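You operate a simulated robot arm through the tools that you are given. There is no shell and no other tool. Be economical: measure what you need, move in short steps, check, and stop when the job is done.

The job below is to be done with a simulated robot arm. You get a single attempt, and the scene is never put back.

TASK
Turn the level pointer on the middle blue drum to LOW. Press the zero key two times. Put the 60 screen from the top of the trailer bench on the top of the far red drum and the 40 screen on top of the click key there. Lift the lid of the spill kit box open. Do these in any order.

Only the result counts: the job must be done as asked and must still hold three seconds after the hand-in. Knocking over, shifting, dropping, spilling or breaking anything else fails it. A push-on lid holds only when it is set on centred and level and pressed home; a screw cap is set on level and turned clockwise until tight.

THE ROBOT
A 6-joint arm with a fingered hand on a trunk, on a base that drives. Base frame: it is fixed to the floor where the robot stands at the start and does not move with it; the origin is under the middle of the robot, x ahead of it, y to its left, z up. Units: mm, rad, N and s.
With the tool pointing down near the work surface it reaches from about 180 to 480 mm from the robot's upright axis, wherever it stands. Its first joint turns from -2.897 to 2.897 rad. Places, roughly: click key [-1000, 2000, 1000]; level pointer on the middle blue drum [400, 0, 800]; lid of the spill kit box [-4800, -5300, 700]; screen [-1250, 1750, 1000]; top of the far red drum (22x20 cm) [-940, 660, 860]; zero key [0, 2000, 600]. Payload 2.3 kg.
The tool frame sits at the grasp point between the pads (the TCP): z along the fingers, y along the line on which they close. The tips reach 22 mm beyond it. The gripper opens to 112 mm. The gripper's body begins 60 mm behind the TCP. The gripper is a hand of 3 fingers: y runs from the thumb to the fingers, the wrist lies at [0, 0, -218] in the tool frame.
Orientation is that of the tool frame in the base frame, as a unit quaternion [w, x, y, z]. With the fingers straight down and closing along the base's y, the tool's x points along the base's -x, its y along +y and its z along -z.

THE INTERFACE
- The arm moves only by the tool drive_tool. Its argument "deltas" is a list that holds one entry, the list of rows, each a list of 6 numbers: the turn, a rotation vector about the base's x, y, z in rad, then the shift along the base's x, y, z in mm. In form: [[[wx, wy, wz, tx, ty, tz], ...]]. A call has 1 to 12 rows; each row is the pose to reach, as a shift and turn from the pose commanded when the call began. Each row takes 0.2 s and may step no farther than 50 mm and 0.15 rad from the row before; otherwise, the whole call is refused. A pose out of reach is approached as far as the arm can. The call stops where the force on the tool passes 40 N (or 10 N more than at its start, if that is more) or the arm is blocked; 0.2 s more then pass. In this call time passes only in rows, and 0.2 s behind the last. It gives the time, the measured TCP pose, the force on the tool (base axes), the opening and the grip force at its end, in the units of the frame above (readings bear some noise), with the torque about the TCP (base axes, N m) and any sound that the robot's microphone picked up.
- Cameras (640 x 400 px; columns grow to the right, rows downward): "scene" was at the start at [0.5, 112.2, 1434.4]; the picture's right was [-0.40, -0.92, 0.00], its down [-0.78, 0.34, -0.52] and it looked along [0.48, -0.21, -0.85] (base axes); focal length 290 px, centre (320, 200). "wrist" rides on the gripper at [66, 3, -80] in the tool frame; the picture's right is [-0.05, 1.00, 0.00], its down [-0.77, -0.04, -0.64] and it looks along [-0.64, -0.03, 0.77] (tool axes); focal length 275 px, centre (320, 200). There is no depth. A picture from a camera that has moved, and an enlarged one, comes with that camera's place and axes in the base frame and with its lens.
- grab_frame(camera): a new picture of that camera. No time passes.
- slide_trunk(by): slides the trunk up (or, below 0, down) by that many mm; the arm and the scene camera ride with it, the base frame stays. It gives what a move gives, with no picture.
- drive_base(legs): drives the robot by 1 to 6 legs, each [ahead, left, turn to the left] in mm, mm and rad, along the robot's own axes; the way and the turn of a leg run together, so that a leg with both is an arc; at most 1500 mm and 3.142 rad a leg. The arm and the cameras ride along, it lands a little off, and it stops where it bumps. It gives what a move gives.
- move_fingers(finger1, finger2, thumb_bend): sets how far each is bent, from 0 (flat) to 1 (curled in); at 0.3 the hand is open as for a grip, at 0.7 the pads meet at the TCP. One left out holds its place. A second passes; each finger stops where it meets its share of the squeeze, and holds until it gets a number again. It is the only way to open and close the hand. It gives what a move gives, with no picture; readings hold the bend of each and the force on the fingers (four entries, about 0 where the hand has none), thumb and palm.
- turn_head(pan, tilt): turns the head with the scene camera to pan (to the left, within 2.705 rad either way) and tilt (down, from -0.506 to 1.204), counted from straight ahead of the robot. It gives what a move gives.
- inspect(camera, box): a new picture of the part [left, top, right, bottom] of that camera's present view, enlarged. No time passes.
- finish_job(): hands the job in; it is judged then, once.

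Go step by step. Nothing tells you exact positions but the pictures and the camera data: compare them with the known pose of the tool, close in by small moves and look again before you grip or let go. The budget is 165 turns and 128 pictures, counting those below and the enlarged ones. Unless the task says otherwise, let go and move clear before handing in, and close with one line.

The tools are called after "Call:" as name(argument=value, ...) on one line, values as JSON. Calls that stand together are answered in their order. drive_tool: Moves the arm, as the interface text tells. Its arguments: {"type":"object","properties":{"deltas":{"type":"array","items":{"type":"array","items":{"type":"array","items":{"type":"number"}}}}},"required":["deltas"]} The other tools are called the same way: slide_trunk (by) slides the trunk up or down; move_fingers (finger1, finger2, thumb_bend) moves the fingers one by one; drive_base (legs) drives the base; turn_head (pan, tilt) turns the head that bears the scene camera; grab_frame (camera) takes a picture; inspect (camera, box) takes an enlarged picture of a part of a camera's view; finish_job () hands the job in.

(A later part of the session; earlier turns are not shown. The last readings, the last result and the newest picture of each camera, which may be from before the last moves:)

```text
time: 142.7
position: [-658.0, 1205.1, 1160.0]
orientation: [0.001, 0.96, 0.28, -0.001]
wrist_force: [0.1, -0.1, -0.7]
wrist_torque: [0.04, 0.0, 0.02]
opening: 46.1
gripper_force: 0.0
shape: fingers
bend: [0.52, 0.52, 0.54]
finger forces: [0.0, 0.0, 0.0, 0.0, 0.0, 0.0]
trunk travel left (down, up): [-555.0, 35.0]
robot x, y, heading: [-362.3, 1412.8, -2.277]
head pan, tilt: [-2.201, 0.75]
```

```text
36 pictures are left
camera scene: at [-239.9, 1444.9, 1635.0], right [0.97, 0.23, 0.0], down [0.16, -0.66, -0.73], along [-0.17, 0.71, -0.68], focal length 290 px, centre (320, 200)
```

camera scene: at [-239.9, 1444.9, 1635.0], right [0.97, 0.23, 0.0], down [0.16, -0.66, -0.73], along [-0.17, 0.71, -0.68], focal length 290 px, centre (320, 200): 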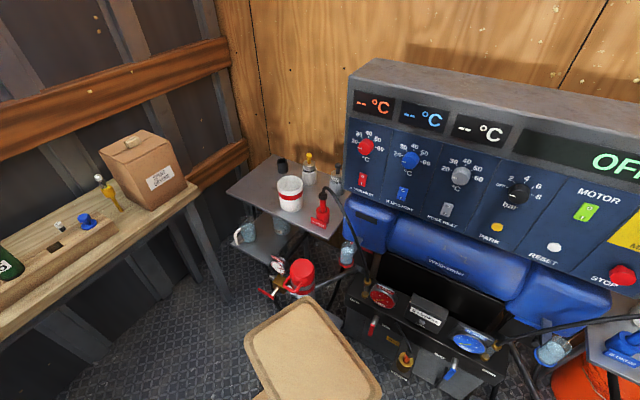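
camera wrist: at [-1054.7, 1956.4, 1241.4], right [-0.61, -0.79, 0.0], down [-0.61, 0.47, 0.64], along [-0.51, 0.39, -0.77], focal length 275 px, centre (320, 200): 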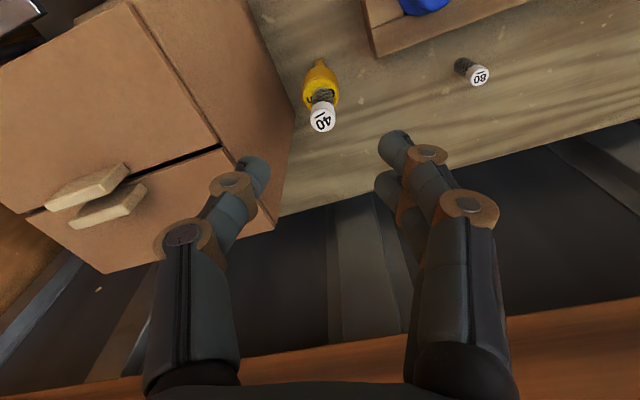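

Everything on the rig and the bench looks intact. I'll turn toward the exit and drive down the middle of the trailer.

Call:
drive_base(legs=[[0, 0, 0.39], [640, 320, 0], [640, 320, 0]])

Call:
grab_frame(camera="scene")

Call:
turn_head(pan=0.0, tilt=0.4)

Call:
grab_frame(camera="scene")

```text
time: 151.3
position: [-355.4, -305.2, 1159.7]
orientation: [0.0, 0.89, 0.456, 0.0]
wrist_force: [0.3, -0.6, 0.1]
wrist_torque: [0.02, 0.02, -0.01]
opening: 46.3
gripper_force: 0.0
shape: fingers
bend: [0.52, 0.52, 0.54]
finger forces: [0.1, 0.0, 0.1, 0.0, 0.1, 0.0]
trunk travel left (down, up): [-555.0, 35.0]
robot x, y, heading: [-162.0, -5.2, -1.898]
head pan, tilt: [-2.201, 0.75]
```

```text
35 pictures are left
camera scene: at [-56.7, 72.8, 1635.0], right [0.82, 0.57, 0.0], down [0.39, -0.56, -0.73], along [-0.42, 0.6, -0.68], focal length 290 px, centre (320, 200)
```

scene: 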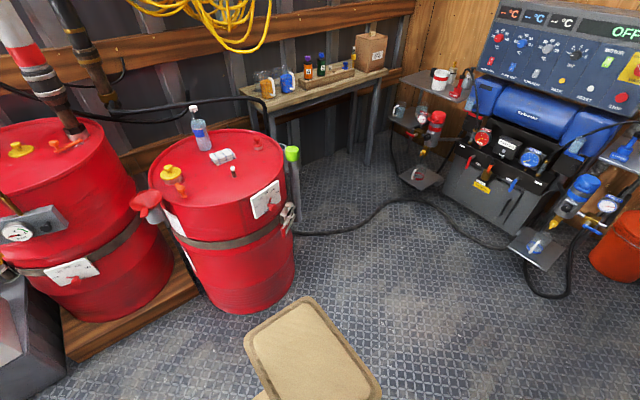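

```text
time: 153.4
position: [-355.6, -305.3, 1158.6]
orientation: [0.001, 0.89, 0.455, 0.0]
wrist_force: [-0.3, -0.1, 0.1]
wrist_torque: [-0.04, 0.0, 0.04]
opening: 46.3
gripper_force: 0.1
shape: fingers
bend: [0.52, 0.52, 0.54]
finger forces: [0.0, 0.0, 0.0, 0.0, 0.0, 0.0]
trunk travel left (down, up): [-555.0, 35.0]
robot x, y, heading: [-160.3, 0.8, -1.899]
head pan, tilt: [0.0, 0.4]
```

```text
34 pictures are left
camera scene: at [-39.0, -82.3, 1666.1], right [-0.95, 0.32, 0.0], down [0.13, 0.37, -0.92], along [-0.3, -0.87, -0.39], focal length 290 px, centre (320, 200)
```

scene: 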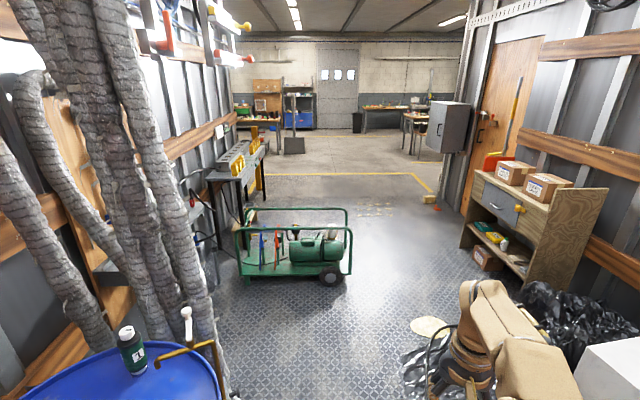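

Both stands and the red-drum screen look fine. The way out passes between the green cart and the floor items on the right, so I'll follow waypoints through that gap.

Call:
drive_base(legs=[[1358, -109, 0], [0, 0, -0.351], [551, 0, 0], [954, 30, 0]])

Call:
grab_frame(camera="scene")

```text
time: 168.7
position: [-1918.6, -2654.3, 1159.4]
orientation: [0.0, 0.956, 0.293, 0.0]
wrist_force: [0.5, -0.2, 0.8]
wrist_torque: [-0.01, 0.01, 0.01]
opening: 46.2
gripper_force: 0.1
shape: fingers
bend: [0.52, 0.52, 0.54]
finger forces: [0.1, 0.0, 0.0, 0.0, 0.0, 0.0]
trunk travel left (down, up): [-555.0, 35.0]
robot x, y, heading: [-1631.4, -2443.4, -2.246]
head pan, tilt: [0.0, 0.4]
```

```text
33 pictures are left
camera scene: at [-1544.3, -2556.7, 1666.1], right [-0.78, 0.63, 0.0], down [0.24, 0.3, -0.92], along [-0.58, -0.72, -0.39], focal length 290 px, centre (320, 200)
```

scene: 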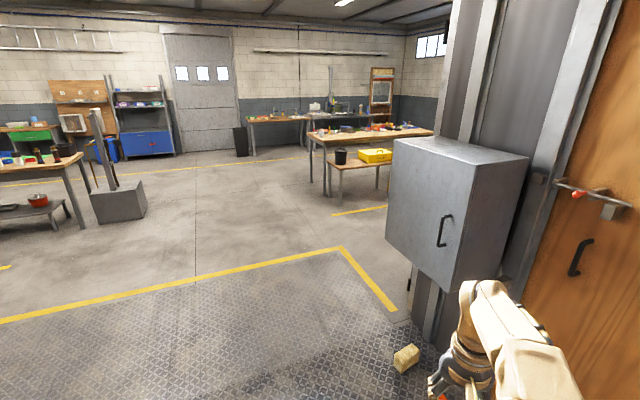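

The yellow spill kit box is on a low bench ahead, and a wall cabinet juts out on the right. I'll zoom in on the kit, then pass the cabinet with a wide berth.

Call:
inspect(camera="scene", box=[300, 110, 440, 220])

Call:
drive_base(legs=[[1100, 350, 0], [1100, 0, 0], [0, 0, -0.48]])

Call:
grab_frame(camera="scene")

```text
3.64 times, centred on (370, 165) of scene
camera zoom: at [-1544.3, -2556.7, 1666.1], right [-0.78, 0.63, 0.0], down [0.24, 0.3, -0.92], along [-0.58, -0.72, -0.39], focal length 1053 px, centre (138, 327)
```

zoom: 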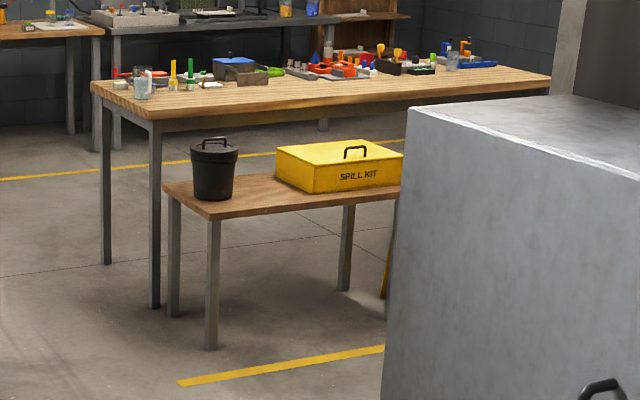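

```text
time: 181.2
position: [-3094.2, -4455.9, 1159.7]
orientation: [0.0, 0.998, 0.069, -0.001]
wrist_force: [0.8, -0.1, -0.4]
wrist_torque: [0.03, 0.02, 0.03]
opening: 46.2
gripper_force: 0.0
shape: fingers
bend: [0.52, 0.52, 0.54]
finger forces: [0.0, 0.0, 0.1, 0.0, 0.0, 0.1]
trunk travel left (down, up): [-555.0, 35.0]
robot x, y, heading: [-2737.0, -4386.1, -2.71]
head pan, tilt: [0.0, 0.4]
```

```text
31 pictures are left
camera scene: at [-2714.1, -4532.3, 1666.1], right [-0.42, 0.91, 0.0], down [0.35, 0.16, -0.92], along [-0.84, -0.39, -0.39], focal length 290 px, centre (320, 200)
```

scene: 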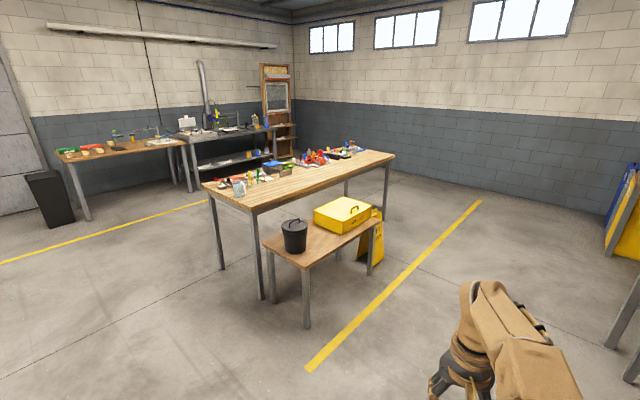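

The spill kit sits on a low bench with its handle near the front edge of the lid. I'll zoom in for its geometry.

Call:
inspect(camera="scene", box=[290, 180, 400, 260])

```text
5.00 times, centred on (345, 220) of scene
camera zoom: at [-2714.1, -4532.3, 1666.1], right [-0.42, 0.91, 0.0], down [0.35, 0.16, -0.92], along [-0.84, -0.39, -0.39], focal length 1448 px, centre (195, 100)
```

zoom: 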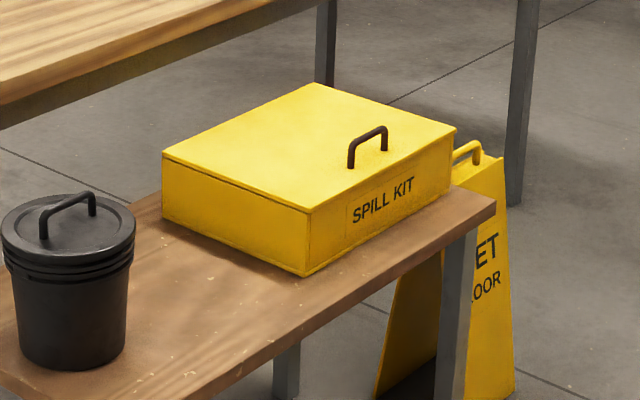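

The lid is about 394 × 285 mm, hinged at the back toward the big table, with the handle near (-4696, -5156). I'll drive to its front side, face it, and lower the trunk.

Call:
drive_base(legs=[[850, -285, 0], [850, -285, 0], [0, 0, 0.845]])

Call:
slide_trunk(by=-230)

Call:
turn_head(pan=-0.1, tilt=0.8)

Call:
grab_frame(camera="scene")

Call:
grab_frame(camera="wrist")

```text
time: 192.4
position: [-4713.1, -4881.8, 1160.4]
orientation: [0.0, 0.886, 0.464, -0.001]
wrist_force: [-0.3, 0.5, -0.4]
wrist_torque: [0.02, -0.02, -0.01]
opening: 46.3
gripper_force: 0.1
shape: fingers
bend: [0.52, 0.52, 0.54]
finger forces: [0.0, 0.0, 0.0, 0.0, 0.0, 0.0]
trunk travel left (down, up): [-555.0, 35.0]
robot x, y, heading: [-4523.6, -4574.5, -1.878]
head pan, tilt: [0.0, 0.4]
```

```text
time: 194.8
position: [-4715.1, -4880.3, 930.2]
orientation: [0.0, 0.886, 0.464, 0.001]
wrist_force: [0.8, 0.1, 0.4]
wrist_torque: [0.01, 0.01, -0.02]
opening: 45.9
gripper_force: 0.1
shape: fingers
bend: [0.52, 0.52, 0.54]
finger forces: [0.0, 0.0, 0.0, 0.0, 0.1, 0.0]
trunk travel left (down, up): [-325.0, 265.0]
robot x, y, heading: [-4522.4, -4575.9, -1.881]
head pan, tilt: [0.0, 0.4]
```

```text
time: 195.7
position: [-4713.3, -4880.7, 930.1]
orientation: [0.0, 0.885, 0.465, 0.0]
wrist_force: [0.3, 0.8, 0.1]
wrist_torque: [0.01, -0.01, 0.02]
opening: 45.7
gripper_force: 0.1
shape: fingers
bend: [0.52, 0.52, 0.54]
finger forces: [0.1, 0.0, 0.0, 0.0, 0.1, 0.1]
trunk travel left (down, up): [-325.0, 265.0]
robot x, y, heading: [-4520.9, -4575.2, -1.873]
head pan, tilt: [-0.099, 0.799]
```

```text
29 pictures are left
camera scene: at [-4405.8, -4637.7, 1401.1], right [-0.92, 0.4, 0.0], down [0.28, 0.66, -0.7], along [-0.28, -0.64, -0.72], focal length 290 px, centre (320, 200)
```

scene: 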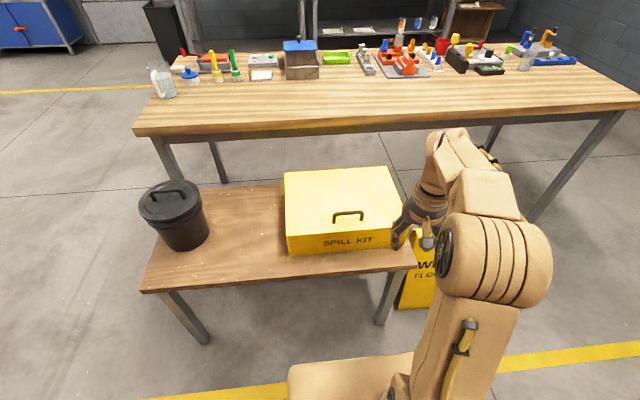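

```text
28 pictures are left
camera wrist: at [-4674.7, -4827.1, 1010.7], right [0.79, -0.61, 0.0], down [-0.47, -0.61, 0.64], along [-0.39, -0.51, -0.77], focal length 275 px, centre (320, 200)
```

wrist: 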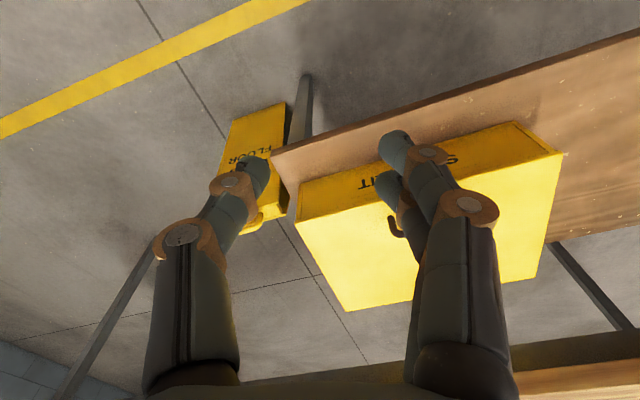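

The lid top is at z ≈ 667, the handle near (-4745, -5171), and the bench edge is about 500 mm from my axis. I'll drive up to about 390 mm from the handle and turn the hand so it closes across the handle bar.

Call:
drive_base(legs=[[246, -36, 0]])

Call:
drive_tool(deltas=[[[0, 0, -0.14, 0, 0, 0], [0, 0, -0.28, 5, -2, 0], [0, 0, -0.42, 10, -3, 0], [0, 0, -0.56, 15, -5, 0], [0, 0, -0.7, 20, -6, 0], [0, 0, -0.84, 25, -8, 0], [0, 0, -0.98, 30, -9, 0], [0, 0, -1.12, 35, -11, 0], [0, 0, -1.264, 40, -12, 0]]])

Call:
grab_frame(camera="scene")

Call:
grab_frame(camera="wrist")

```text
time: 197.5
position: [-4823.9, -5102.9, 929.8]
orientation: [-0.001, 0.886, 0.463, 0.0]
wrist_force: [-0.7, -0.5, -0.1]
wrist_torque: [0.0, -0.01, -0.03]
opening: 46.2
gripper_force: 0.1
shape: fingers
bend: [0.52, 0.52, 0.54]
finger forces: [0.0, 0.0, 0.1, 0.0, 0.0, 0.1]
trunk travel left (down, up): [-325.0, 265.0]
robot x, y, heading: [-4629.8, -4796.0, -1.88]
head pan, tilt: [-0.099, 0.799]
```

```text
time: 199.5
position: [-4783.6, -5114.9, 929.4]
orientation: [0.001, 0.989, -0.151, 0.0]
wrist_force: [0.4, 0.6, 0.4]
wrist_torque: [0.01, -0.03, 0.01]
opening: 46.4
gripper_force: 0.0
shape: fingers
bend: [0.52, 0.52, 0.54]
finger forces: [0.0, 0.1, 0.1, 0.0, 0.0, 0.1]
trunk travel left (down, up): [-325.0, 265.0]
robot x, y, heading: [-4634.4, -4799.2, -1.88]
head pan, tilt: [-0.099, 0.799]
```

```text
27 pictures are left
camera scene: at [-4514.3, -4860.0, 1401.0], right [-0.92, 0.4, 0.0], down [0.29, 0.66, -0.7], along [-0.28, -0.64, -0.72], focal length 290 px, centre (320, 200)
```

scene: 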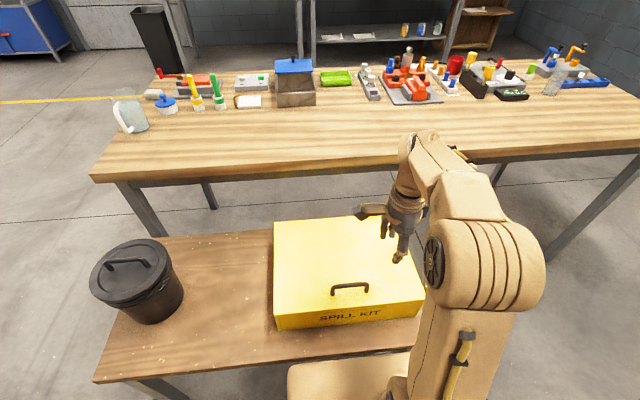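

```text
26 pictures are left
camera wrist: at [-4721.8, -5136.4, 1010.5], right [-0.34, -0.94, 0.0], down [-0.73, 0.26, 0.64], along [-0.6, 0.22, -0.77], focal length 275 px, centre (320, 200)
```

wrist: 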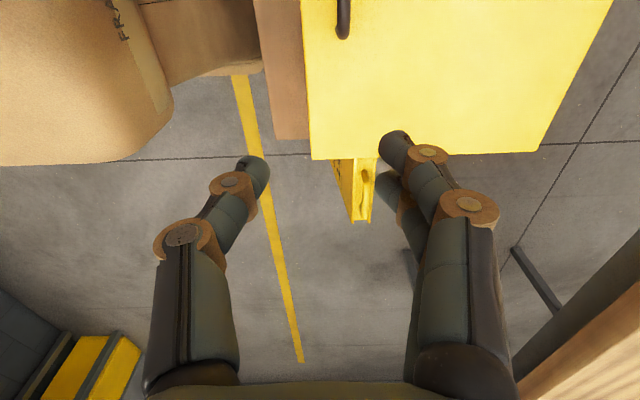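

The handle centre is at about (-4730, -5160), with its bar top near z 700. I'll move over it, partly down, and look.

Call:
drive_tool(deltas=[[[0, 0, 0, 27, -22, 0], [0, 0, 0, 53, -45, 0], [0, 0, 0, 53, -45, -45], [0, 0, 0, 53, -45, -90], [0, 0, 0, 53, -45, -130]]])

Call:
grab_frame(camera="wrist")

Call:
inspect(camera="scene", box=[270, 210, 430, 340])

```text
time: 200.7
position: [-4729.6, -5158.4, 799.3]
orientation: [0.002, 0.989, -0.149, 0.0]
wrist_force: [0.3, -0.5, -0.6]
wrist_torque: [-0.01, -0.03, -0.03]
opening: 46.1
gripper_force: 0.0
shape: fingers
bend: [0.52, 0.52, 0.54]
finger forces: [0.0, 0.1, 0.1, 0.1, 0.0, 0.0]
trunk travel left (down, up): [-325.0, 265.0]
robot x, y, heading: [-4632.2, -4797.9, -1.876]
head pan, tilt: [-0.099, 0.799]
```

```text
25 pictures are left
camera wrist: at [-4668.7, -5180.2, 880.6], right [-0.34, -0.94, 0.0], down [-0.73, 0.26, 0.64], along [-0.6, 0.22, -0.77], focal length 275 px, centre (320, 200)
```

wrist: 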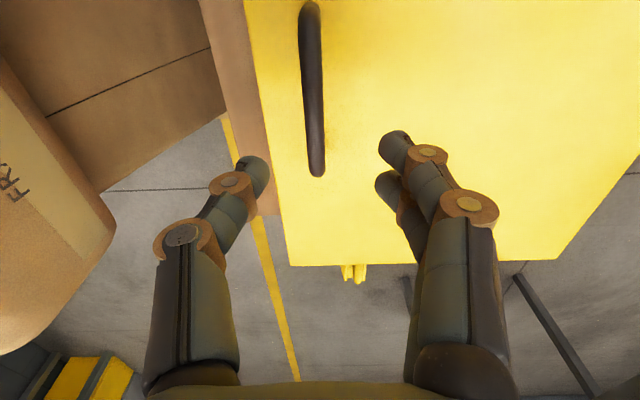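

```text
3.08 times, centred on (350, 275) of scene
camera zoom: at [-4514.4, -4860.3, 1401.0], right [-0.92, 0.4, 0.0], down [0.29, 0.66, -0.7], along [-0.28, -0.64, -0.72], focal length 891 px, centre (228, -31)
```

zoom: 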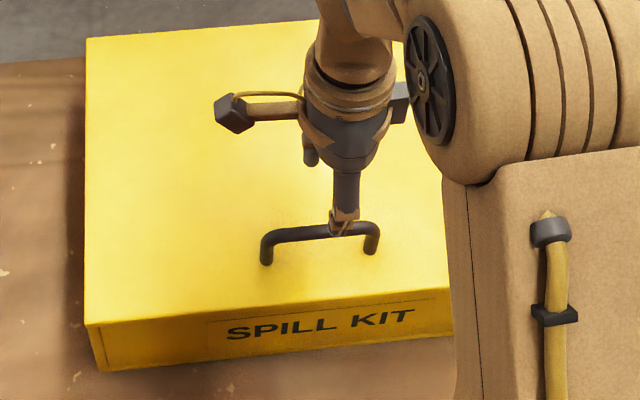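

The handle centre is about 5 mm to the front of the hand's middle. I'll correct that and descend around the bar.

Call:
drive_tool(deltas=[[[0, 0, 0, 0.5, 5, -25], [0, 0, 0, 0.5, 5, -55], [0, 0, 0, 0.5, 5, -82]]])

Call:
grab_frame(camera="wrist")

```text
time: 201.5
position: [-4729.6, -5154.5, 715.9]
orientation: [0.001, 0.989, -0.149, 0.0]
wrist_force: [0.2, -0.4, -0.3]
wrist_torque: [0.02, 0.02, -0.03]
opening: 46.2
gripper_force: 0.0
shape: fingers
bend: [0.52, 0.52, 0.54]
finger forces: [0.0, 0.0, 0.0, 0.0, 0.0, 0.0]
trunk travel left (down, up): [-325.0, 265.0]
robot x, y, heading: [-4631.0, -4794.5, -1.881]
head pan, tilt: [-0.099, 0.799]
```

```text
23 pictures are left
camera wrist: at [-4667.7, -5176.2, 797.9], right [-0.34, -0.94, 0.0], down [-0.73, 0.26, 0.64], along [-0.6, 0.22, -0.77], focal length 275 px, centre (320, 200)
```

wrist: 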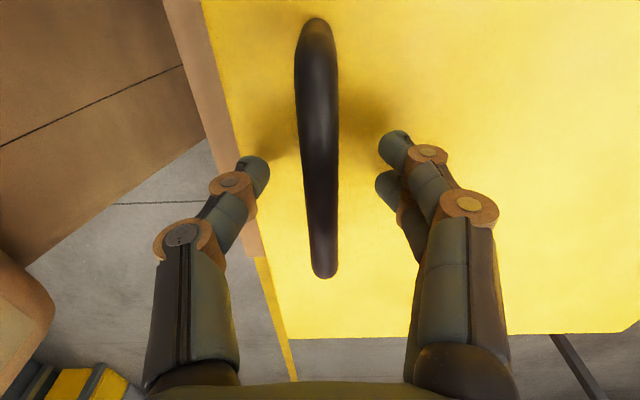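

The bar is at about z 728, between the fingers, and it is 11 mm thick. I'll centre along it and close.

Call:
drive_tool(deltas=[[[0, 0, 0, 9, -2.7, 5]]])

Call:
move_fingers(finger1=0.72, finger2=0.72, thumb_bend=0.72)

Call:
grab_frame(camera="wrist")

```text
time: 201.9
position: [-4720.3, -5157.6, 722.3]
orientation: [0.001, 0.989, -0.15, 0.0]
wrist_force: [-0.3, 0.1, 0.0]
wrist_torque: [0.01, 0.01, 0.03]
opening: 46.0
gripper_force: 0.1
shape: fingers
bend: [0.52, 0.52, 0.54]
finger forces: [0.1, 0.0, 0.0, 0.0, 0.1, 0.1]
trunk travel left (down, up): [-325.0, 265.0]
robot x, y, heading: [-4630.5, -4797.8, -1.881]
head pan, tilt: [-0.099, 0.799]
```

```text
time: 202.9
position: [-4720.5, -5156.9, 722.5]
orientation: [0.001, 0.989, -0.149, 0.0]
wrist_force: [0.2, 0.6, -1.2]
wrist_torque: [-0.01, 0.05, 0.02]
opening: 0.0
gripper_force: 0.7
shape: fingers
bend: [0.72, 0.72, 0.71]
finger forces: [0.4, 0.3, 0.0, 0.0, 0.9, 0.0]
trunk travel left (down, up): [-325.0, 265.0]
robot x, y, heading: [-4628.4, -4798.9, -1.882]
head pan, tilt: [-0.099, 0.799]
```

```text
22 pictures are left
camera wrist: at [-4658.9, -5178.8, 803.0], right [-0.34, -0.94, 0.0], down [-0.73, 0.26, 0.64], along [-0.6, 0.22, -0.77], focal length 275 px, centre (320, 200)
```

wrist: 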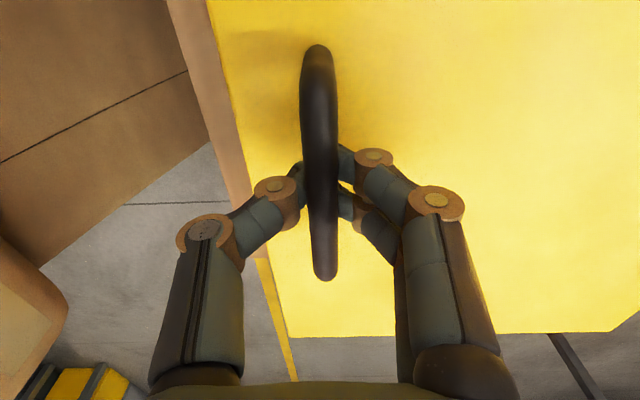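

The fingers have closed around and beneath the bar, caging it so it can pivot. I'll lift along the lid's arc to about 15° and read the force.

Call:
drive_tool(deltas=[[[0, 0, 0, -1.2, -4, 22], [0, 0, 0, -2.9, -9.4, 44], [0, 0, 0, -5.1, -16.7, 65]]])

Call:
grab_frame(camera="scene")

```text
time: 203.7
position: [-4726.2, -5175.2, 786.4]
orientation: [0.0, 0.989, -0.15, 0.0]
wrist_force: [-1.2, -2.7, -2.5]
wrist_torque: [0.05, 0.04, -0.01]
opening: 0.1
gripper_force: 1.7
shape: fingers
bend: [0.71, 0.71, 0.72]
finger forces: [2.2, 1.9, 0.0, 0.0, 0.0, 0.0]
trunk travel left (down, up): [-325.0, 265.0]
robot x, y, heading: [-4629.8, -4798.4, -1.88]
head pan, tilt: [-0.099, 0.799]
```

```text
21 pictures are left
camera scene: at [-4514.7, -4860.9, 1400.9], right [-0.92, 0.4, 0.0], down [0.29, 0.66, -0.7], along [-0.28, -0.64, -0.72], focal length 290 px, centre (320, 200)
```

scene: 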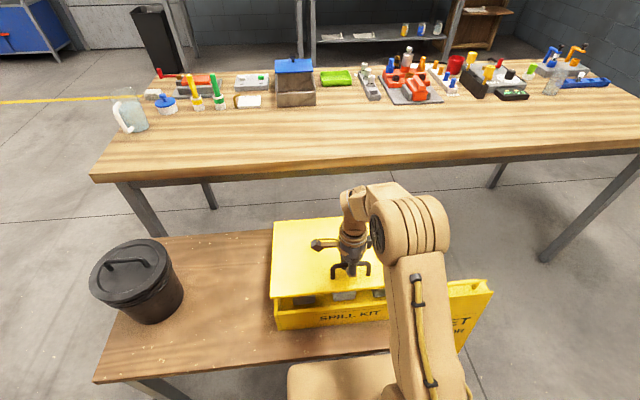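

The lid lifts with only about 2.5 N and opens cleanly. I'll continue along the arc to about 45°, tilting the tool a little.

Call:
drive_tool(deltas=[[[-0.02, 0.006, 0, -2.8, -9.1, 20.4], [-0.04, 0.012, 0, -6.1, -19.9, 39.8], [-0.07, 0.02, 0, -9.9, -32.2, 58.1], [-0.1, 0.03, 0, -14.1, -46, 75.4], [-0.13, 0.04, 0, -18.8, -61.3, 91.1], [-0.16, 0.05, 0, -23.8, -77.6, 105.5]]])

Call:
grab_frame(camera="scene")

```text
time: 205.1
position: [-4749.4, -5252.7, 890.8]
orientation: [0.082, 0.986, -0.148, -0.011]
wrist_force: [-2.5, -4.7, -11.9]
wrist_torque: [0.14, -0.07, -0.04]
opening: 1.7
gripper_force: 5.0
shape: fingers
bend: [0.7, 0.7, 0.72]
finger forces: [5.5, 5.6, 0.0, 0.1, 0.0, 0.0]
trunk travel left (down, up): [-325.0, 265.0]
robot x, y, heading: [-4633.0, -4799.0, -1.881]
head pan, tilt: [-0.099, 0.799]
```

```text
20 pictures are left
camera scene: at [-4515.6, -4862.8, 1400.9], right [-0.92, 0.4, 0.0], down [0.29, 0.66, -0.7], along [-0.28, -0.64, -0.72], focal length 290 px, centre (320, 200)
```

scene: 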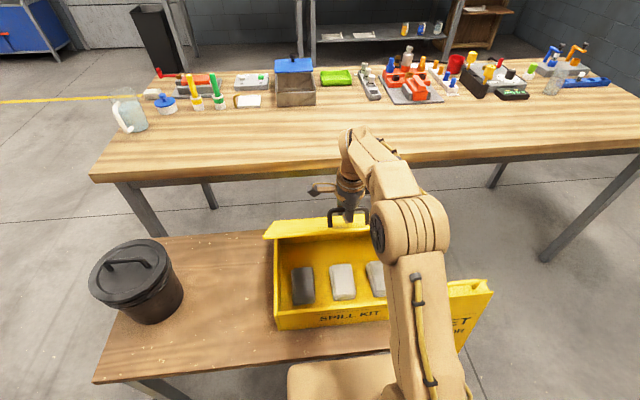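

The lid is about 45° open. The force shows the arc radius is slightly smaller than assumed, so I'll correct inward and continue to about 60°.

Call:
drive_tool(deltas=[[[-0.05, 0.015, 0, -5.9, -19.1, 10], [-0.1, 0.03, 0, -11.5, -37.6, 20.5], [-0.15, 0.046, 0, -17.3, -56.6, 29.7]]])

Call:
grab_frame(camera="scene")

```text
time: 205.9
position: [-4767.5, -5307.6, 921.3]
orientation: [0.16, 0.976, -0.148, -0.024]
wrist_force: [-1.5, 0.0, -6.0]
wrist_torque: [-0.01, -0.01, -0.01]
opening: 0.0
gripper_force: 3.0
shape: fingers
bend: [0.71, 0.71, 0.71]
finger forces: [1.9, 1.9, 0.0, 0.0, 1.4, 0.1]
trunk travel left (down, up): [-325.0, 265.0]
robot x, y, heading: [-4637.4, -4798.0, -1.882]
head pan, tilt: [-0.099, 0.799]
```

```text
19 pictures are left
camera scene: at [-4514.7, -4860.8, 1401.0], right [-0.92, 0.4, 0.0], down [0.29, 0.66, -0.7], along [-0.28, -0.64, -0.72], focal length 290 px, centre (320, 200)
```

scene: 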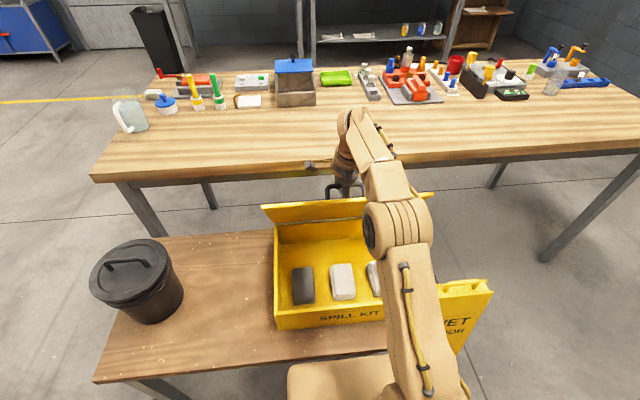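

The lid is at about 60° with low forces and reach to spare. I'll continue to about 75°.

Call:
drive_tool(deltas=[[[0, 0, 0, -6.1, -19.8, 7], [0, 0, 0, -12.3, -40.2, 12], [0, 0, 0, -18.7, -60.9, 15]]])

Call:
grab_frame(camera="scene")

```text
time: 206.7
position: [-4770.1, -5322.5, 926.0]
orientation: [0.16, 0.976, -0.148, -0.023]
wrist_force: [0.8, 0.1, -0.3]
wrist_torque: [-0.02, -0.01, -0.03]
opening: 0.1
gripper_force: 0.4
shape: fingers
bend: [0.72, 0.72, 0.71]
finger forces: [0.0, 0.0, 0.0, 0.0, 1.2, 0.0]
out of reach, approached as far as the arm can: row 1, 2, 3
trunk travel left (down, up): [-325.0, 265.0]
robot x, y, heading: [-4630.4, -4797.6, -1.878]
head pan, tilt: [-0.099, 0.799]
```

```text
18 pictures are left
camera scene: at [-4514.0, -4860.0, 1401.0], right [-0.92, 0.4, 0.0], down [0.29, 0.66, -0.7], along [-0.28, -0.64, -0.72], focal length 290 px, centre (320, 200)
```

scene: 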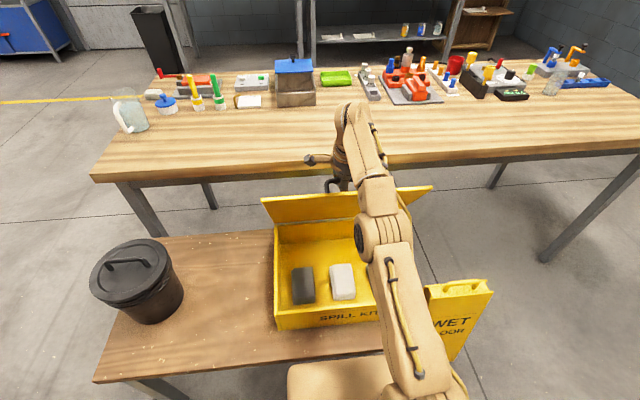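

The arm has reached its limit at about 65°, and the force has dropped almost to zero. I'll move slightly back down within the cage slack to see whether the lid stays up by itself.

Call:
inspect(camera="scene", box=[250, 140, 450, 260])

Call:
drive_tool(deltas=[[[0, 0, 0, 0.5, 1.5, -4], [0, 0, 0, 1, 3, -8]]])

Call:
inspect(camera="scene", box=[250, 140, 450, 260])

```text
3.20 times, centred on (350, 200) of scene
camera zoom: at [-4514.0, -4860.0, 1401.0], right [-0.92, 0.4, 0.0], down [0.29, 0.66, -0.7], along [-0.28, -0.64, -0.72], focal length 926 px, centre (224, 200)
```

zoom: 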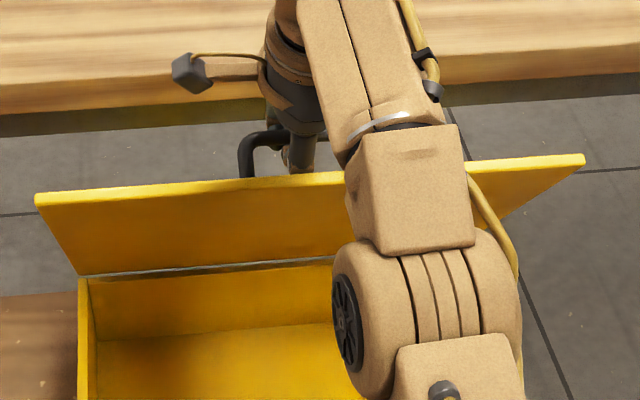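

```text
time: 207.3
position: [-4770.5, -5320.1, 917.6]
orientation: [0.16, 0.976, -0.148, -0.024]
wrist_force: [-0.7, 0.4, 1.0]
wrist_torque: [-0.02, -0.02, -0.01]
opening: 0.2
gripper_force: 0.5
shape: fingers
bend: [0.72, 0.72, 0.72]
finger forces: [0.0, 0.0, 0.0, 0.0, 0.2, 0.0]
trunk travel left (down, up): [-325.0, 265.0]
robot x, y, heading: [-4633.4, -4801.9, -1.879]
head pan, tilt: [-0.099, 0.799]
```

```text
3.20 times, centred on (350, 200) of scene
camera zoom: at [-4514.3, -4860.0, 1401.0], right [-0.92, 0.4, 0.0], down [0.29, 0.66, -0.7], along [-0.28, -0.64, -0.72], focal length 926 px, centre (224, 200)
```

zoom: 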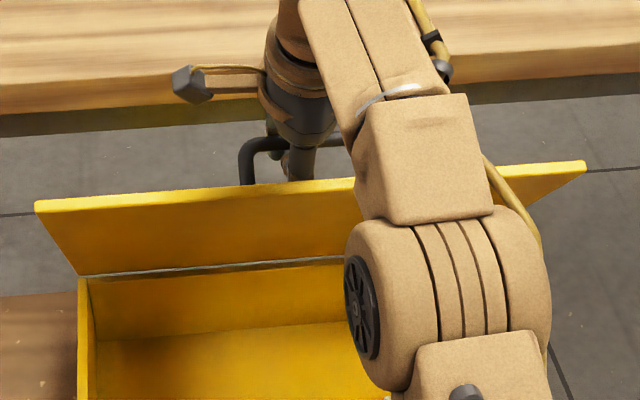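

The lid followed only slightly and the fingers show no load. I'll lower a little more to be sure.

Call:
drive_tool(deltas=[[[0, 0, 0, 0.5, 1.5, -5]]])

Call:
inspect(camera="scene", box=[250, 140, 450, 260])

```text
time: 207.7
position: [-4769.1, -5319.1, 912.7]
orientation: [0.16, 0.976, -0.147, -0.024]
wrist_force: [-0.1, -0.5, 0.1]
wrist_torque: [0.01, 0.02, -0.04]
opening: 0.2
gripper_force: 0.3
shape: fingers
bend: [0.72, 0.72, 0.72]
finger forces: [0.1, 0.0, 0.1, 0.0, 0.3, 0.0]
trunk travel left (down, up): [-325.0, 265.0]
robot x, y, heading: [-4631.6, -4797.3, -1.882]
head pan, tilt: [-0.099, 0.799]
```

```text
3.20 times, centred on (350, 200) of scene
camera zoom: at [-4514.3, -4860.0, 1401.0], right [-0.92, 0.4, 0.0], down [0.29, 0.66, -0.7], along [-0.28, -0.64, -0.72], focal length 926 px, centre (224, 200)
```

zoom: 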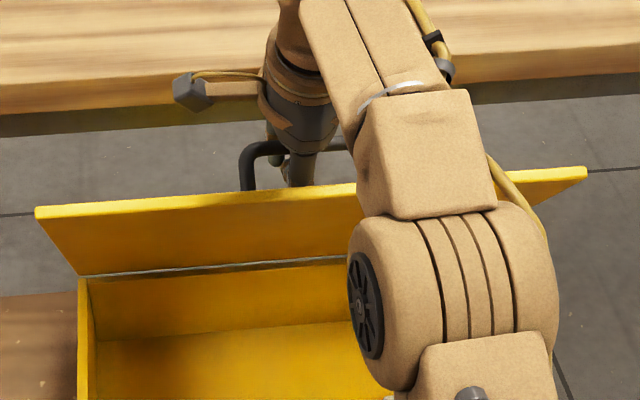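

It is unclear whether the hinge itself holds the lid. I'll drop the hand 12 mm straight down inside the cage and compare the lid before and after.

Call:
drive_tool(deltas=[[[0, 0, 0, 0, 0, -12]]])

Call:
move_fingers(finger1=0.7, finger2=0.7, thumb_bend=0.7)

Call:
inspect(camera="scene", box=[250, 140, 450, 260])

```text
time: 208.1
position: [-4768.1, -5319.2, 900.3]
orientation: [0.161, 0.976, -0.147, -0.024]
wrist_force: [0.4, 0.7, 0.4]
wrist_torque: [-0.01, 0.01, 0.0]
opening: 0.0
gripper_force: 0.0
shape: fingers
bend: [0.72, 0.72, 0.72]
finger forces: [0.1, 0.0, 0.1, 0.0, 0.4, 0.0]
trunk travel left (down, up): [-325.0, 265.0]
robot x, y, heading: [-4629.0, -4798.1, -1.881]
head pan, tilt: [-0.099, 0.799]
```

```text
time: 209.1
position: [-4768.9, -5319.2, 900.9]
orientation: [0.16, 0.976, -0.148, -0.024]
wrist_force: [0.3, 0.3, -0.9]
wrist_torque: [0.03, -0.04, -0.01]
opening: 2.0
gripper_force: 0.1
shape: fingers
bend: [0.7, 0.7, 0.7]
finger forces: [0.1, 0.1, 0.0, 0.0, 0.1, 0.1]
trunk travel left (down, up): [-325.0, 265.0]
robot x, y, heading: [-4634.5, -4800.0, -1.878]
head pan, tilt: [-0.099, 0.799]
```

```text
3.20 times, centred on (350, 200) of scene
camera zoom: at [-4514.3, -4860.0, 1401.0], right [-0.92, 0.4, 0.0], down [0.29, 0.66, -0.7], along [-0.28, -0.64, -0.72], focal length 926 px, centre (224, 200)
```

zoom: 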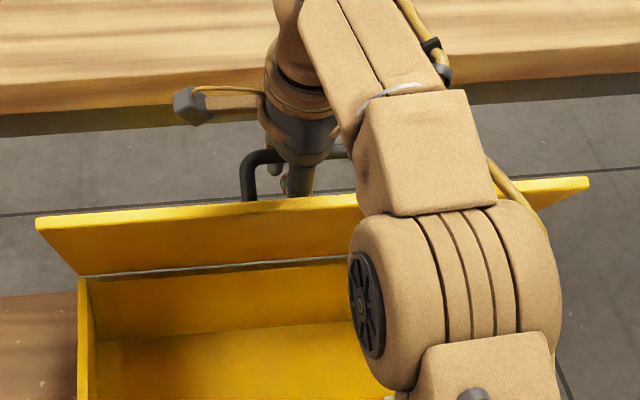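

The lid sank partly with the hand yet without load on the fingers. I'll wait a second with the hand still and see whether it creeps.

Call:
drive_tool(deltas=[[[0, 0, 0, 0, 0, -6], [0, 0, 0, 0, 0, -12], [0, 0, 0, 0, 0, -12], [0, 0, 0, 0, 0, -12], [0, 0, 0, 0, 0, -12], [0, 0, 0, 0, 0, -12], [0, 0, 0, 0, 0, -12]]])

Call:
inspect(camera="scene", box=[250, 140, 450, 260])

Call:
inspect(camera="wrist", box=[160, 50, 480, 300])

```text
time: 210.7
position: [-4769.3, -5319.6, 889.0]
orientation: [0.16, 0.976, -0.147, -0.025]
wrist_force: [0.8, -1.0, -0.4]
wrist_torque: [0.01, -0.02, -0.02]
opening: 1.8
gripper_force: 0.0
shape: fingers
bend: [0.7, 0.7, 0.7]
finger forces: [0.0, 0.0, 0.0, 0.0, 0.0, 0.1]
trunk travel left (down, up): [-325.0, 265.0]
robot x, y, heading: [-4633.1, -4798.7, -1.877]
head pan, tilt: [-0.099, 0.799]
```

```text
3.20 times, centred on (350, 200) of scene
camera zoom: at [-4514.3, -4860.0, 1401.0], right [-0.92, 0.4, 0.0], down [0.29, 0.66, -0.7], along [-0.28, -0.64, -0.72], focal length 926 px, centre (224, 200)
```

zoom: 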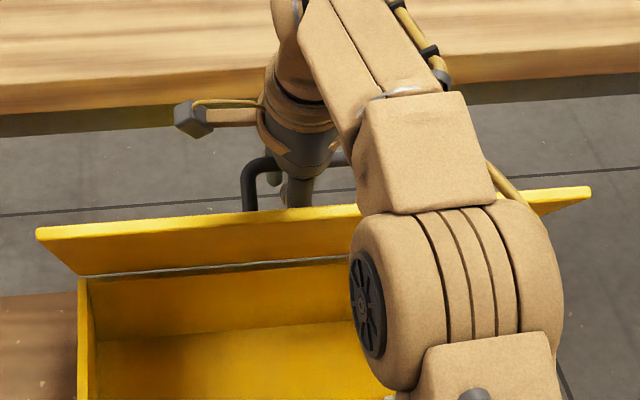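

```text
1.60 times, centred on (320, 175) of wrist
camera zoom: at [-4699.7, -5316.3, 967.0], right [-0.32, -0.89, 0.32], down [-0.67, 0.45, 0.59], along [-0.67, -0.02, -0.74], focal length 440 px, centre (320, 240)
```

zoom: 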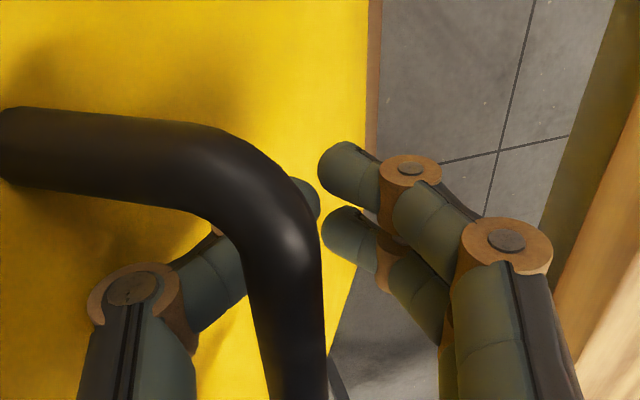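

The lid is resting on the thumb, so it would close under gravity and has to go past vertical. My plan is to set it down again, flip the hand so two fingers are at the front, lift with finger 2 and the thumb, then use finger 1 from the inside to push it over. First I'll lower the lid along the arc.

Call:
drive_tool(deltas=[[[0.038, -0.012, 0, 7.9, 25.8, -12.5], [0.076, -0.023, 0, 15.5, 50.7, -25], [0.115, -0.035, 0, 24.3, 79.3, -44], [0.163, -0.05, 0, 31.5, 102.8, -63], [0.21, -0.064, 0, 38.2, 124.8, -87], [0.258, -0.079, 0, 43.4, 141.5, -111], [0.287, -0.088, 0, 46.9, 153, -137], [0.3, -0.092, 0, 49.5, 161.6, -160]]])

Call:
grab_frame(camera="wrist")

```text
time: 212.5
position: [-4719.7, -5158.0, 728.5]
orientation: [0.005, 0.989, -0.149, -0.001]
wrist_force: [0.7, -0.3, -0.5]
wrist_torque: [-0.01, -0.03, 0.01]
opening: 1.9
gripper_force: 0.2
shape: fingers
bend: [0.7, 0.7, 0.7]
finger forces: [0.1, 0.0, 0.1, 0.0, 0.1, 0.0]
trunk travel left (down, up): [-325.0, 265.0]
robot x, y, heading: [-4632.3, -4800.2, -1.882]
head pan, tilt: [-0.099, 0.799]
```

```text
11 pictures are left
camera wrist: at [-4657.9, -5179.2, 809.2], right [-0.34, -0.94, 0.01], down [-0.72, 0.27, 0.64], along [-0.6, 0.21, -0.77], focal length 275 px, centre (320, 200)
```

wrist: 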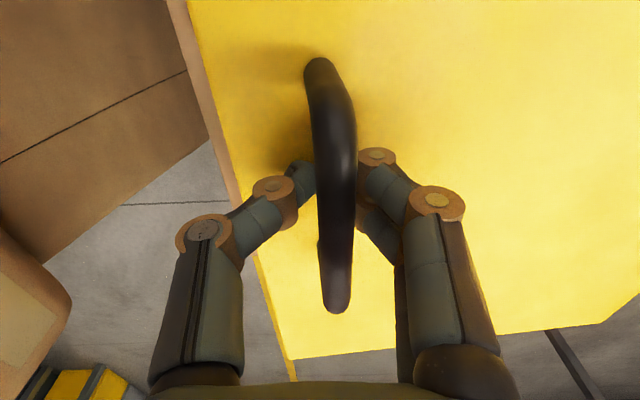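

The hand reads no load although the lid still looks slightly raised. Opening the hand here is a harmless test of whether the hinge friction holds it.

Call:
move_fingers(finger1=0.52, finger2=0.52, thumb_bend=0.52)

Call:
grab_frame(camera="wrist")

```text
time: 213.5
position: [-4720.1, -5158.9, 729.0]
orientation: [0.007, 0.989, -0.15, -0.001]
wrist_force: [0.0, -0.2, -0.9]
wrist_torque: [0.03, 0.01, 0.0]
opening: 48.7
gripper_force: 0.0
shape: fingers
bend: [0.52, 0.52, 0.52]
finger forces: [0.0, 0.0, 0.0, 0.0, 0.1, 0.0]
trunk travel left (down, up): [-325.0, 265.0]
robot x, y, heading: [-4631.0, -4796.0, -1.881]
head pan, tilt: [-0.099, 0.799]
```

```text
10 pictures are left
camera wrist: at [-4657.9, -5179.5, 809.6], right [-0.34, -0.94, 0.01], down [-0.72, 0.27, 0.64], along [-0.6, 0.21, -0.77], focal length 275 px, centre (320, 200)
```

wrist: 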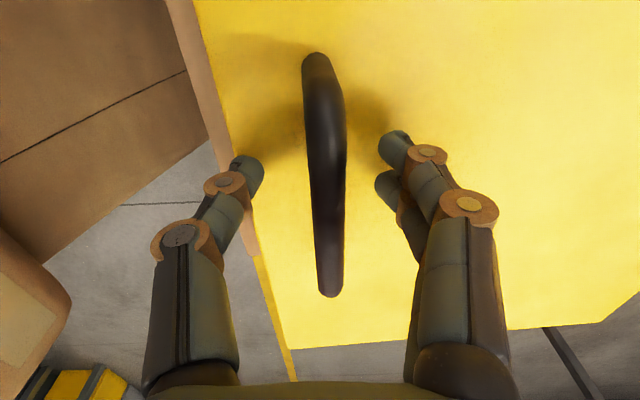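

The lid sank a few millimetres and still looks slightly up. I'll wait about two seconds and compare again.

Call:
drive_tool(deltas=[[[0, 0, 0, 0, 0, 0.1], [0, 0, 0, 0, 0, 0], [0, 0, 0, 0, 0, 0.1], [0, 0, 0, 0, 0, 0], [0, 0, 0, 0, 0, 0.1], [0, 0, 0, 0, 0, 0], [0, 0, 0, 0, 0, 0.1], [0, 0, 0, 0, 0, 0], [0, 0, 0, 0, 0, 0.1], [0, 0, 0, 0, 0, 0]]])

Call:
grab_frame(camera="wrist")

```text
time: 215.7
position: [-4718.4, -5158.4, 729.4]
orientation: [0.005, 0.989, -0.149, 0.0]
wrist_force: [-0.4, 1.0, 0.0]
wrist_torque: [0.0, 0.01, 0.02]
opening: 48.7
gripper_force: 0.0
shape: fingers
bend: [0.52, 0.52, 0.52]
finger forces: [0.0, 0.0, 0.0, 0.0, 0.0, 0.0]
trunk travel left (down, up): [-325.0, 265.0]
robot x, y, heading: [-4636.3, -4798.1, -1.881]
head pan, tilt: [-0.099, 0.799]
```

```text
9 pictures are left
camera wrist: at [-4657.8, -5178.5, 810.0], right [-0.34, -0.94, 0.01], down [-0.72, 0.27, 0.64], along [-0.6, 0.21, -0.77], focal length 275 px, centre (320, 200)
```

wrist: 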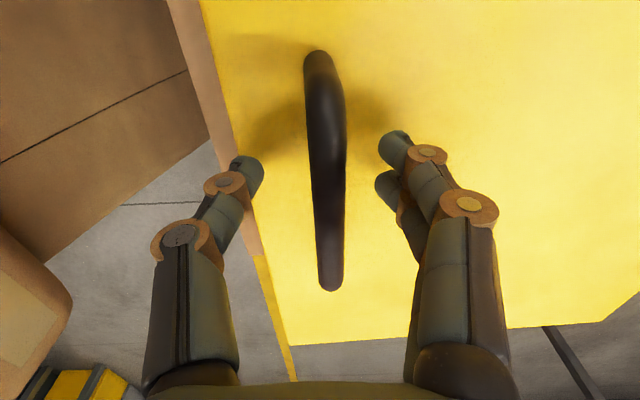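

The lid seems held by hinge friction, with hardly any creep. To confirm, I'll close the cage again, lift to about 25°, release, and look.

Call:
move_fingers(finger1=0.72, finger2=0.72, thumb_bend=0.72)

Call:
drive_tool(deltas=[[[0, 0, 0, -1.2, -3.8, 21.7], [0, 0, 0, -2.8, -9.3, 43], [0, 0, 0, -5.1, -16.5, 63.5], [0, 0, 0, -7.8, -25.5, 83.5], [0, 0, 0, -11.1, -36.1, 102.5]]])

Call:
move_fingers(finger1=0.5, finger2=0.5, thumb_bend=0.5)

Call:
inspect(camera="scene", box=[250, 180, 450, 340])

```text
time: 216.7
position: [-4721.2, -5158.0, 728.2]
orientation: [0.006, 0.989, -0.15, -0.001]
wrist_force: [0.2, -0.2, -1.6]
wrist_torque: [0.03, -0.03, -0.01]
opening: 0.0
gripper_force: 0.0
shape: fingers
bend: [0.72, 0.72, 0.72]
finger forces: [0.2, 0.1, 0.0, 0.1, 0.1, 0.0]
trunk travel left (down, up): [-325.0, 265.0]
robot x, y, heading: [-4630.5, -4797.5, -1.884]
head pan, tilt: [-0.099, 0.799]
```

```text
time: 217.9
position: [-4731.9, -5195.1, 831.4]
orientation: [0.005, 0.989, -0.149, -0.001]
wrist_force: [-1.6, -5.8, -6.8]
wrist_torque: [0.06, 0.0, -0.02]
opening: 1.6
gripper_force: 4.1
shape: fingers
bend: [0.7, 0.71, 0.72]
finger forces: [4.2, 4.1, 0.1, 0.0, 0.0, 0.0]
trunk travel left (down, up): [-325.0, 265.0]
robot x, y, heading: [-4631.7, -4798.9, -1.881]
head pan, tilt: [-0.099, 0.799]
```

```text
time: 218.9
position: [-4731.1, -5194.8, 832.2]
orientation: [0.006, 0.989, -0.149, -0.001]
wrist_force: [0.1, -0.3, 0.0]
wrist_torque: [-0.03, -0.02, 0.02]
opening: 54.4
gripper_force: 0.0
shape: fingers
bend: [0.5, 0.5, 0.5]
finger forces: [0.1, 0.1, 0.0, 0.1, 0.1, 0.1]
trunk travel left (down, up): [-325.0, 265.0]
robot x, y, heading: [-4629.4, -4803.9, -1.884]
head pan, tilt: [-0.099, 0.799]
```

```text
2.50 times, centred on (350, 260) of scene
camera zoom: at [-4514.3, -4859.9, 1401.0], right [-0.92, 0.4, 0.0], down [0.29, 0.66, -0.7], along [-0.28, -0.64, -0.72], focal length 724 px, centre (245, 50)
```

zoom: 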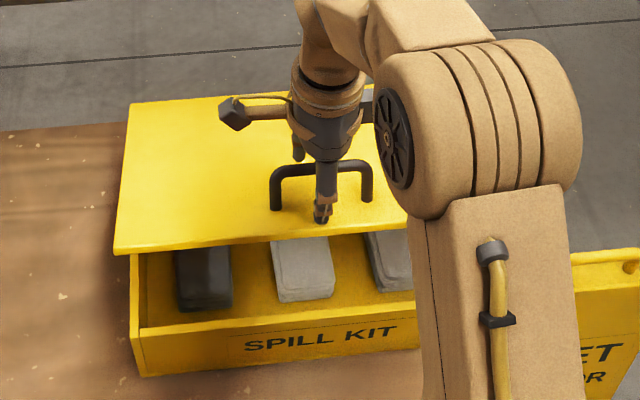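

The lid stays up on its own with the hand open, so the hinge friction holds it. I'll cage the bar again and raise the lid to the arm's limit, around 64°.

Call:
move_fingers(finger1=0.72, finger2=0.72, thumb_bend=0.72)

Call:
drive_tool(deltas=[[[-0.04, 0.012, 0, -3.7, -12.1, 17.9], [-0.08, 0.025, 0, -7.9, -25.7, 34.8], [-0.12, 0.037, 0, -12.5, -40.6, 50.2], [-0.16, 0.05, 0, -17.4, -56.8, 63], [-0.21, 0.064, 0, -22.7, -74.1, 75], [-0.26, 0.08, 0, -28.3, -92.4, 86], [-0.3, 0.092, 0, -34.2, -111.5, 95], [-0.32, 0.098, 0, -39, -127, 101]]])

Call:
move_fingers(finger1=0.4, finger2=0.4, thumb_bend=0.5)

Call:
inspect(camera="scene", box=[250, 140, 450, 260])

```text
time: 219.9
position: [-4731.9, -5194.2, 830.2]
orientation: [0.004, 0.989, -0.149, -0.002]
wrist_force: [-2.2, -5.4, -4.7]
wrist_torque: [-0.04, 0.0, 0.0]
opening: 3.3
gripper_force: 4.3
shape: fingers
bend: [0.7, 0.7, 0.72]
finger forces: [4.1, 4.0, 0.0, 0.0, 0.3, 0.0]
trunk travel left (down, up): [-325.0, 265.0]
robot x, y, heading: [-4634.3, -4797.5, -1.881]
head pan, tilt: [-0.099, 0.799]
```

```text
time: 221.7
position: [-4770.0, -5321.2, 931.6]
orientation: [0.17, 0.974, -0.148, -0.025]
wrist_force: [-0.9, -2.0, -8.0]
wrist_torque: [0.13, -0.05, 0.0]
opening: 3.4
gripper_force: 5.9
shape: fingers
bend: [0.7, 0.7, 0.7]
finger forces: [3.5, 3.4, 0.1, 0.0, 4.5, 0.0]
trunk travel left (down, up): [-325.0, 265.0]
robot x, y, heading: [-4632.9, -4804.1, -1.883]
head pan, tilt: [-0.099, 0.799]
```

```text
time: 222.7
position: [-4770.1, -5319.8, 932.3]
orientation: [0.169, 0.974, -0.148, -0.026]
wrist_force: [-0.3, -0.1, 0.1]
wrist_torque: [0.0, 0.01, 0.0]
opening: 68.7
gripper_force: 0.1
shape: fingers
bend: [0.4, 0.4, 0.5]
finger forces: [0.1, 0.1, 0.0, 0.1, 0.1, 0.0]
trunk travel left (down, up): [-325.0, 265.0]
robot x, y, heading: [-4630.4, -4799.6, -1.882]
head pan, tilt: [-0.099, 0.799]
```

```text
3.20 times, centred on (350, 200) of scene
camera zoom: at [-4514.3, -4860.0, 1401.0], right [-0.92, 0.4, 0.0], down [0.29, 0.66, -0.7], along [-0.28, -0.64, -0.72], focal length 926 px, centre (224, 200)
```

zoom: 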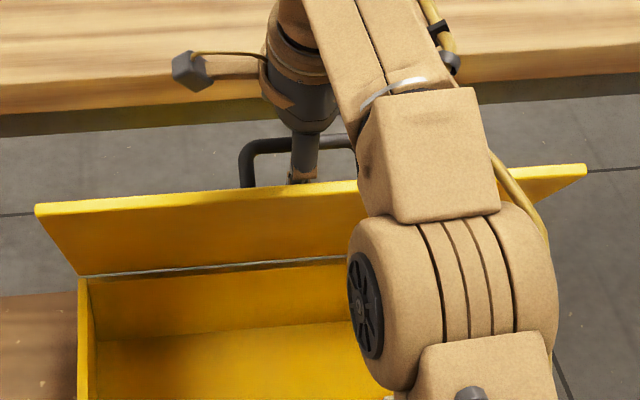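

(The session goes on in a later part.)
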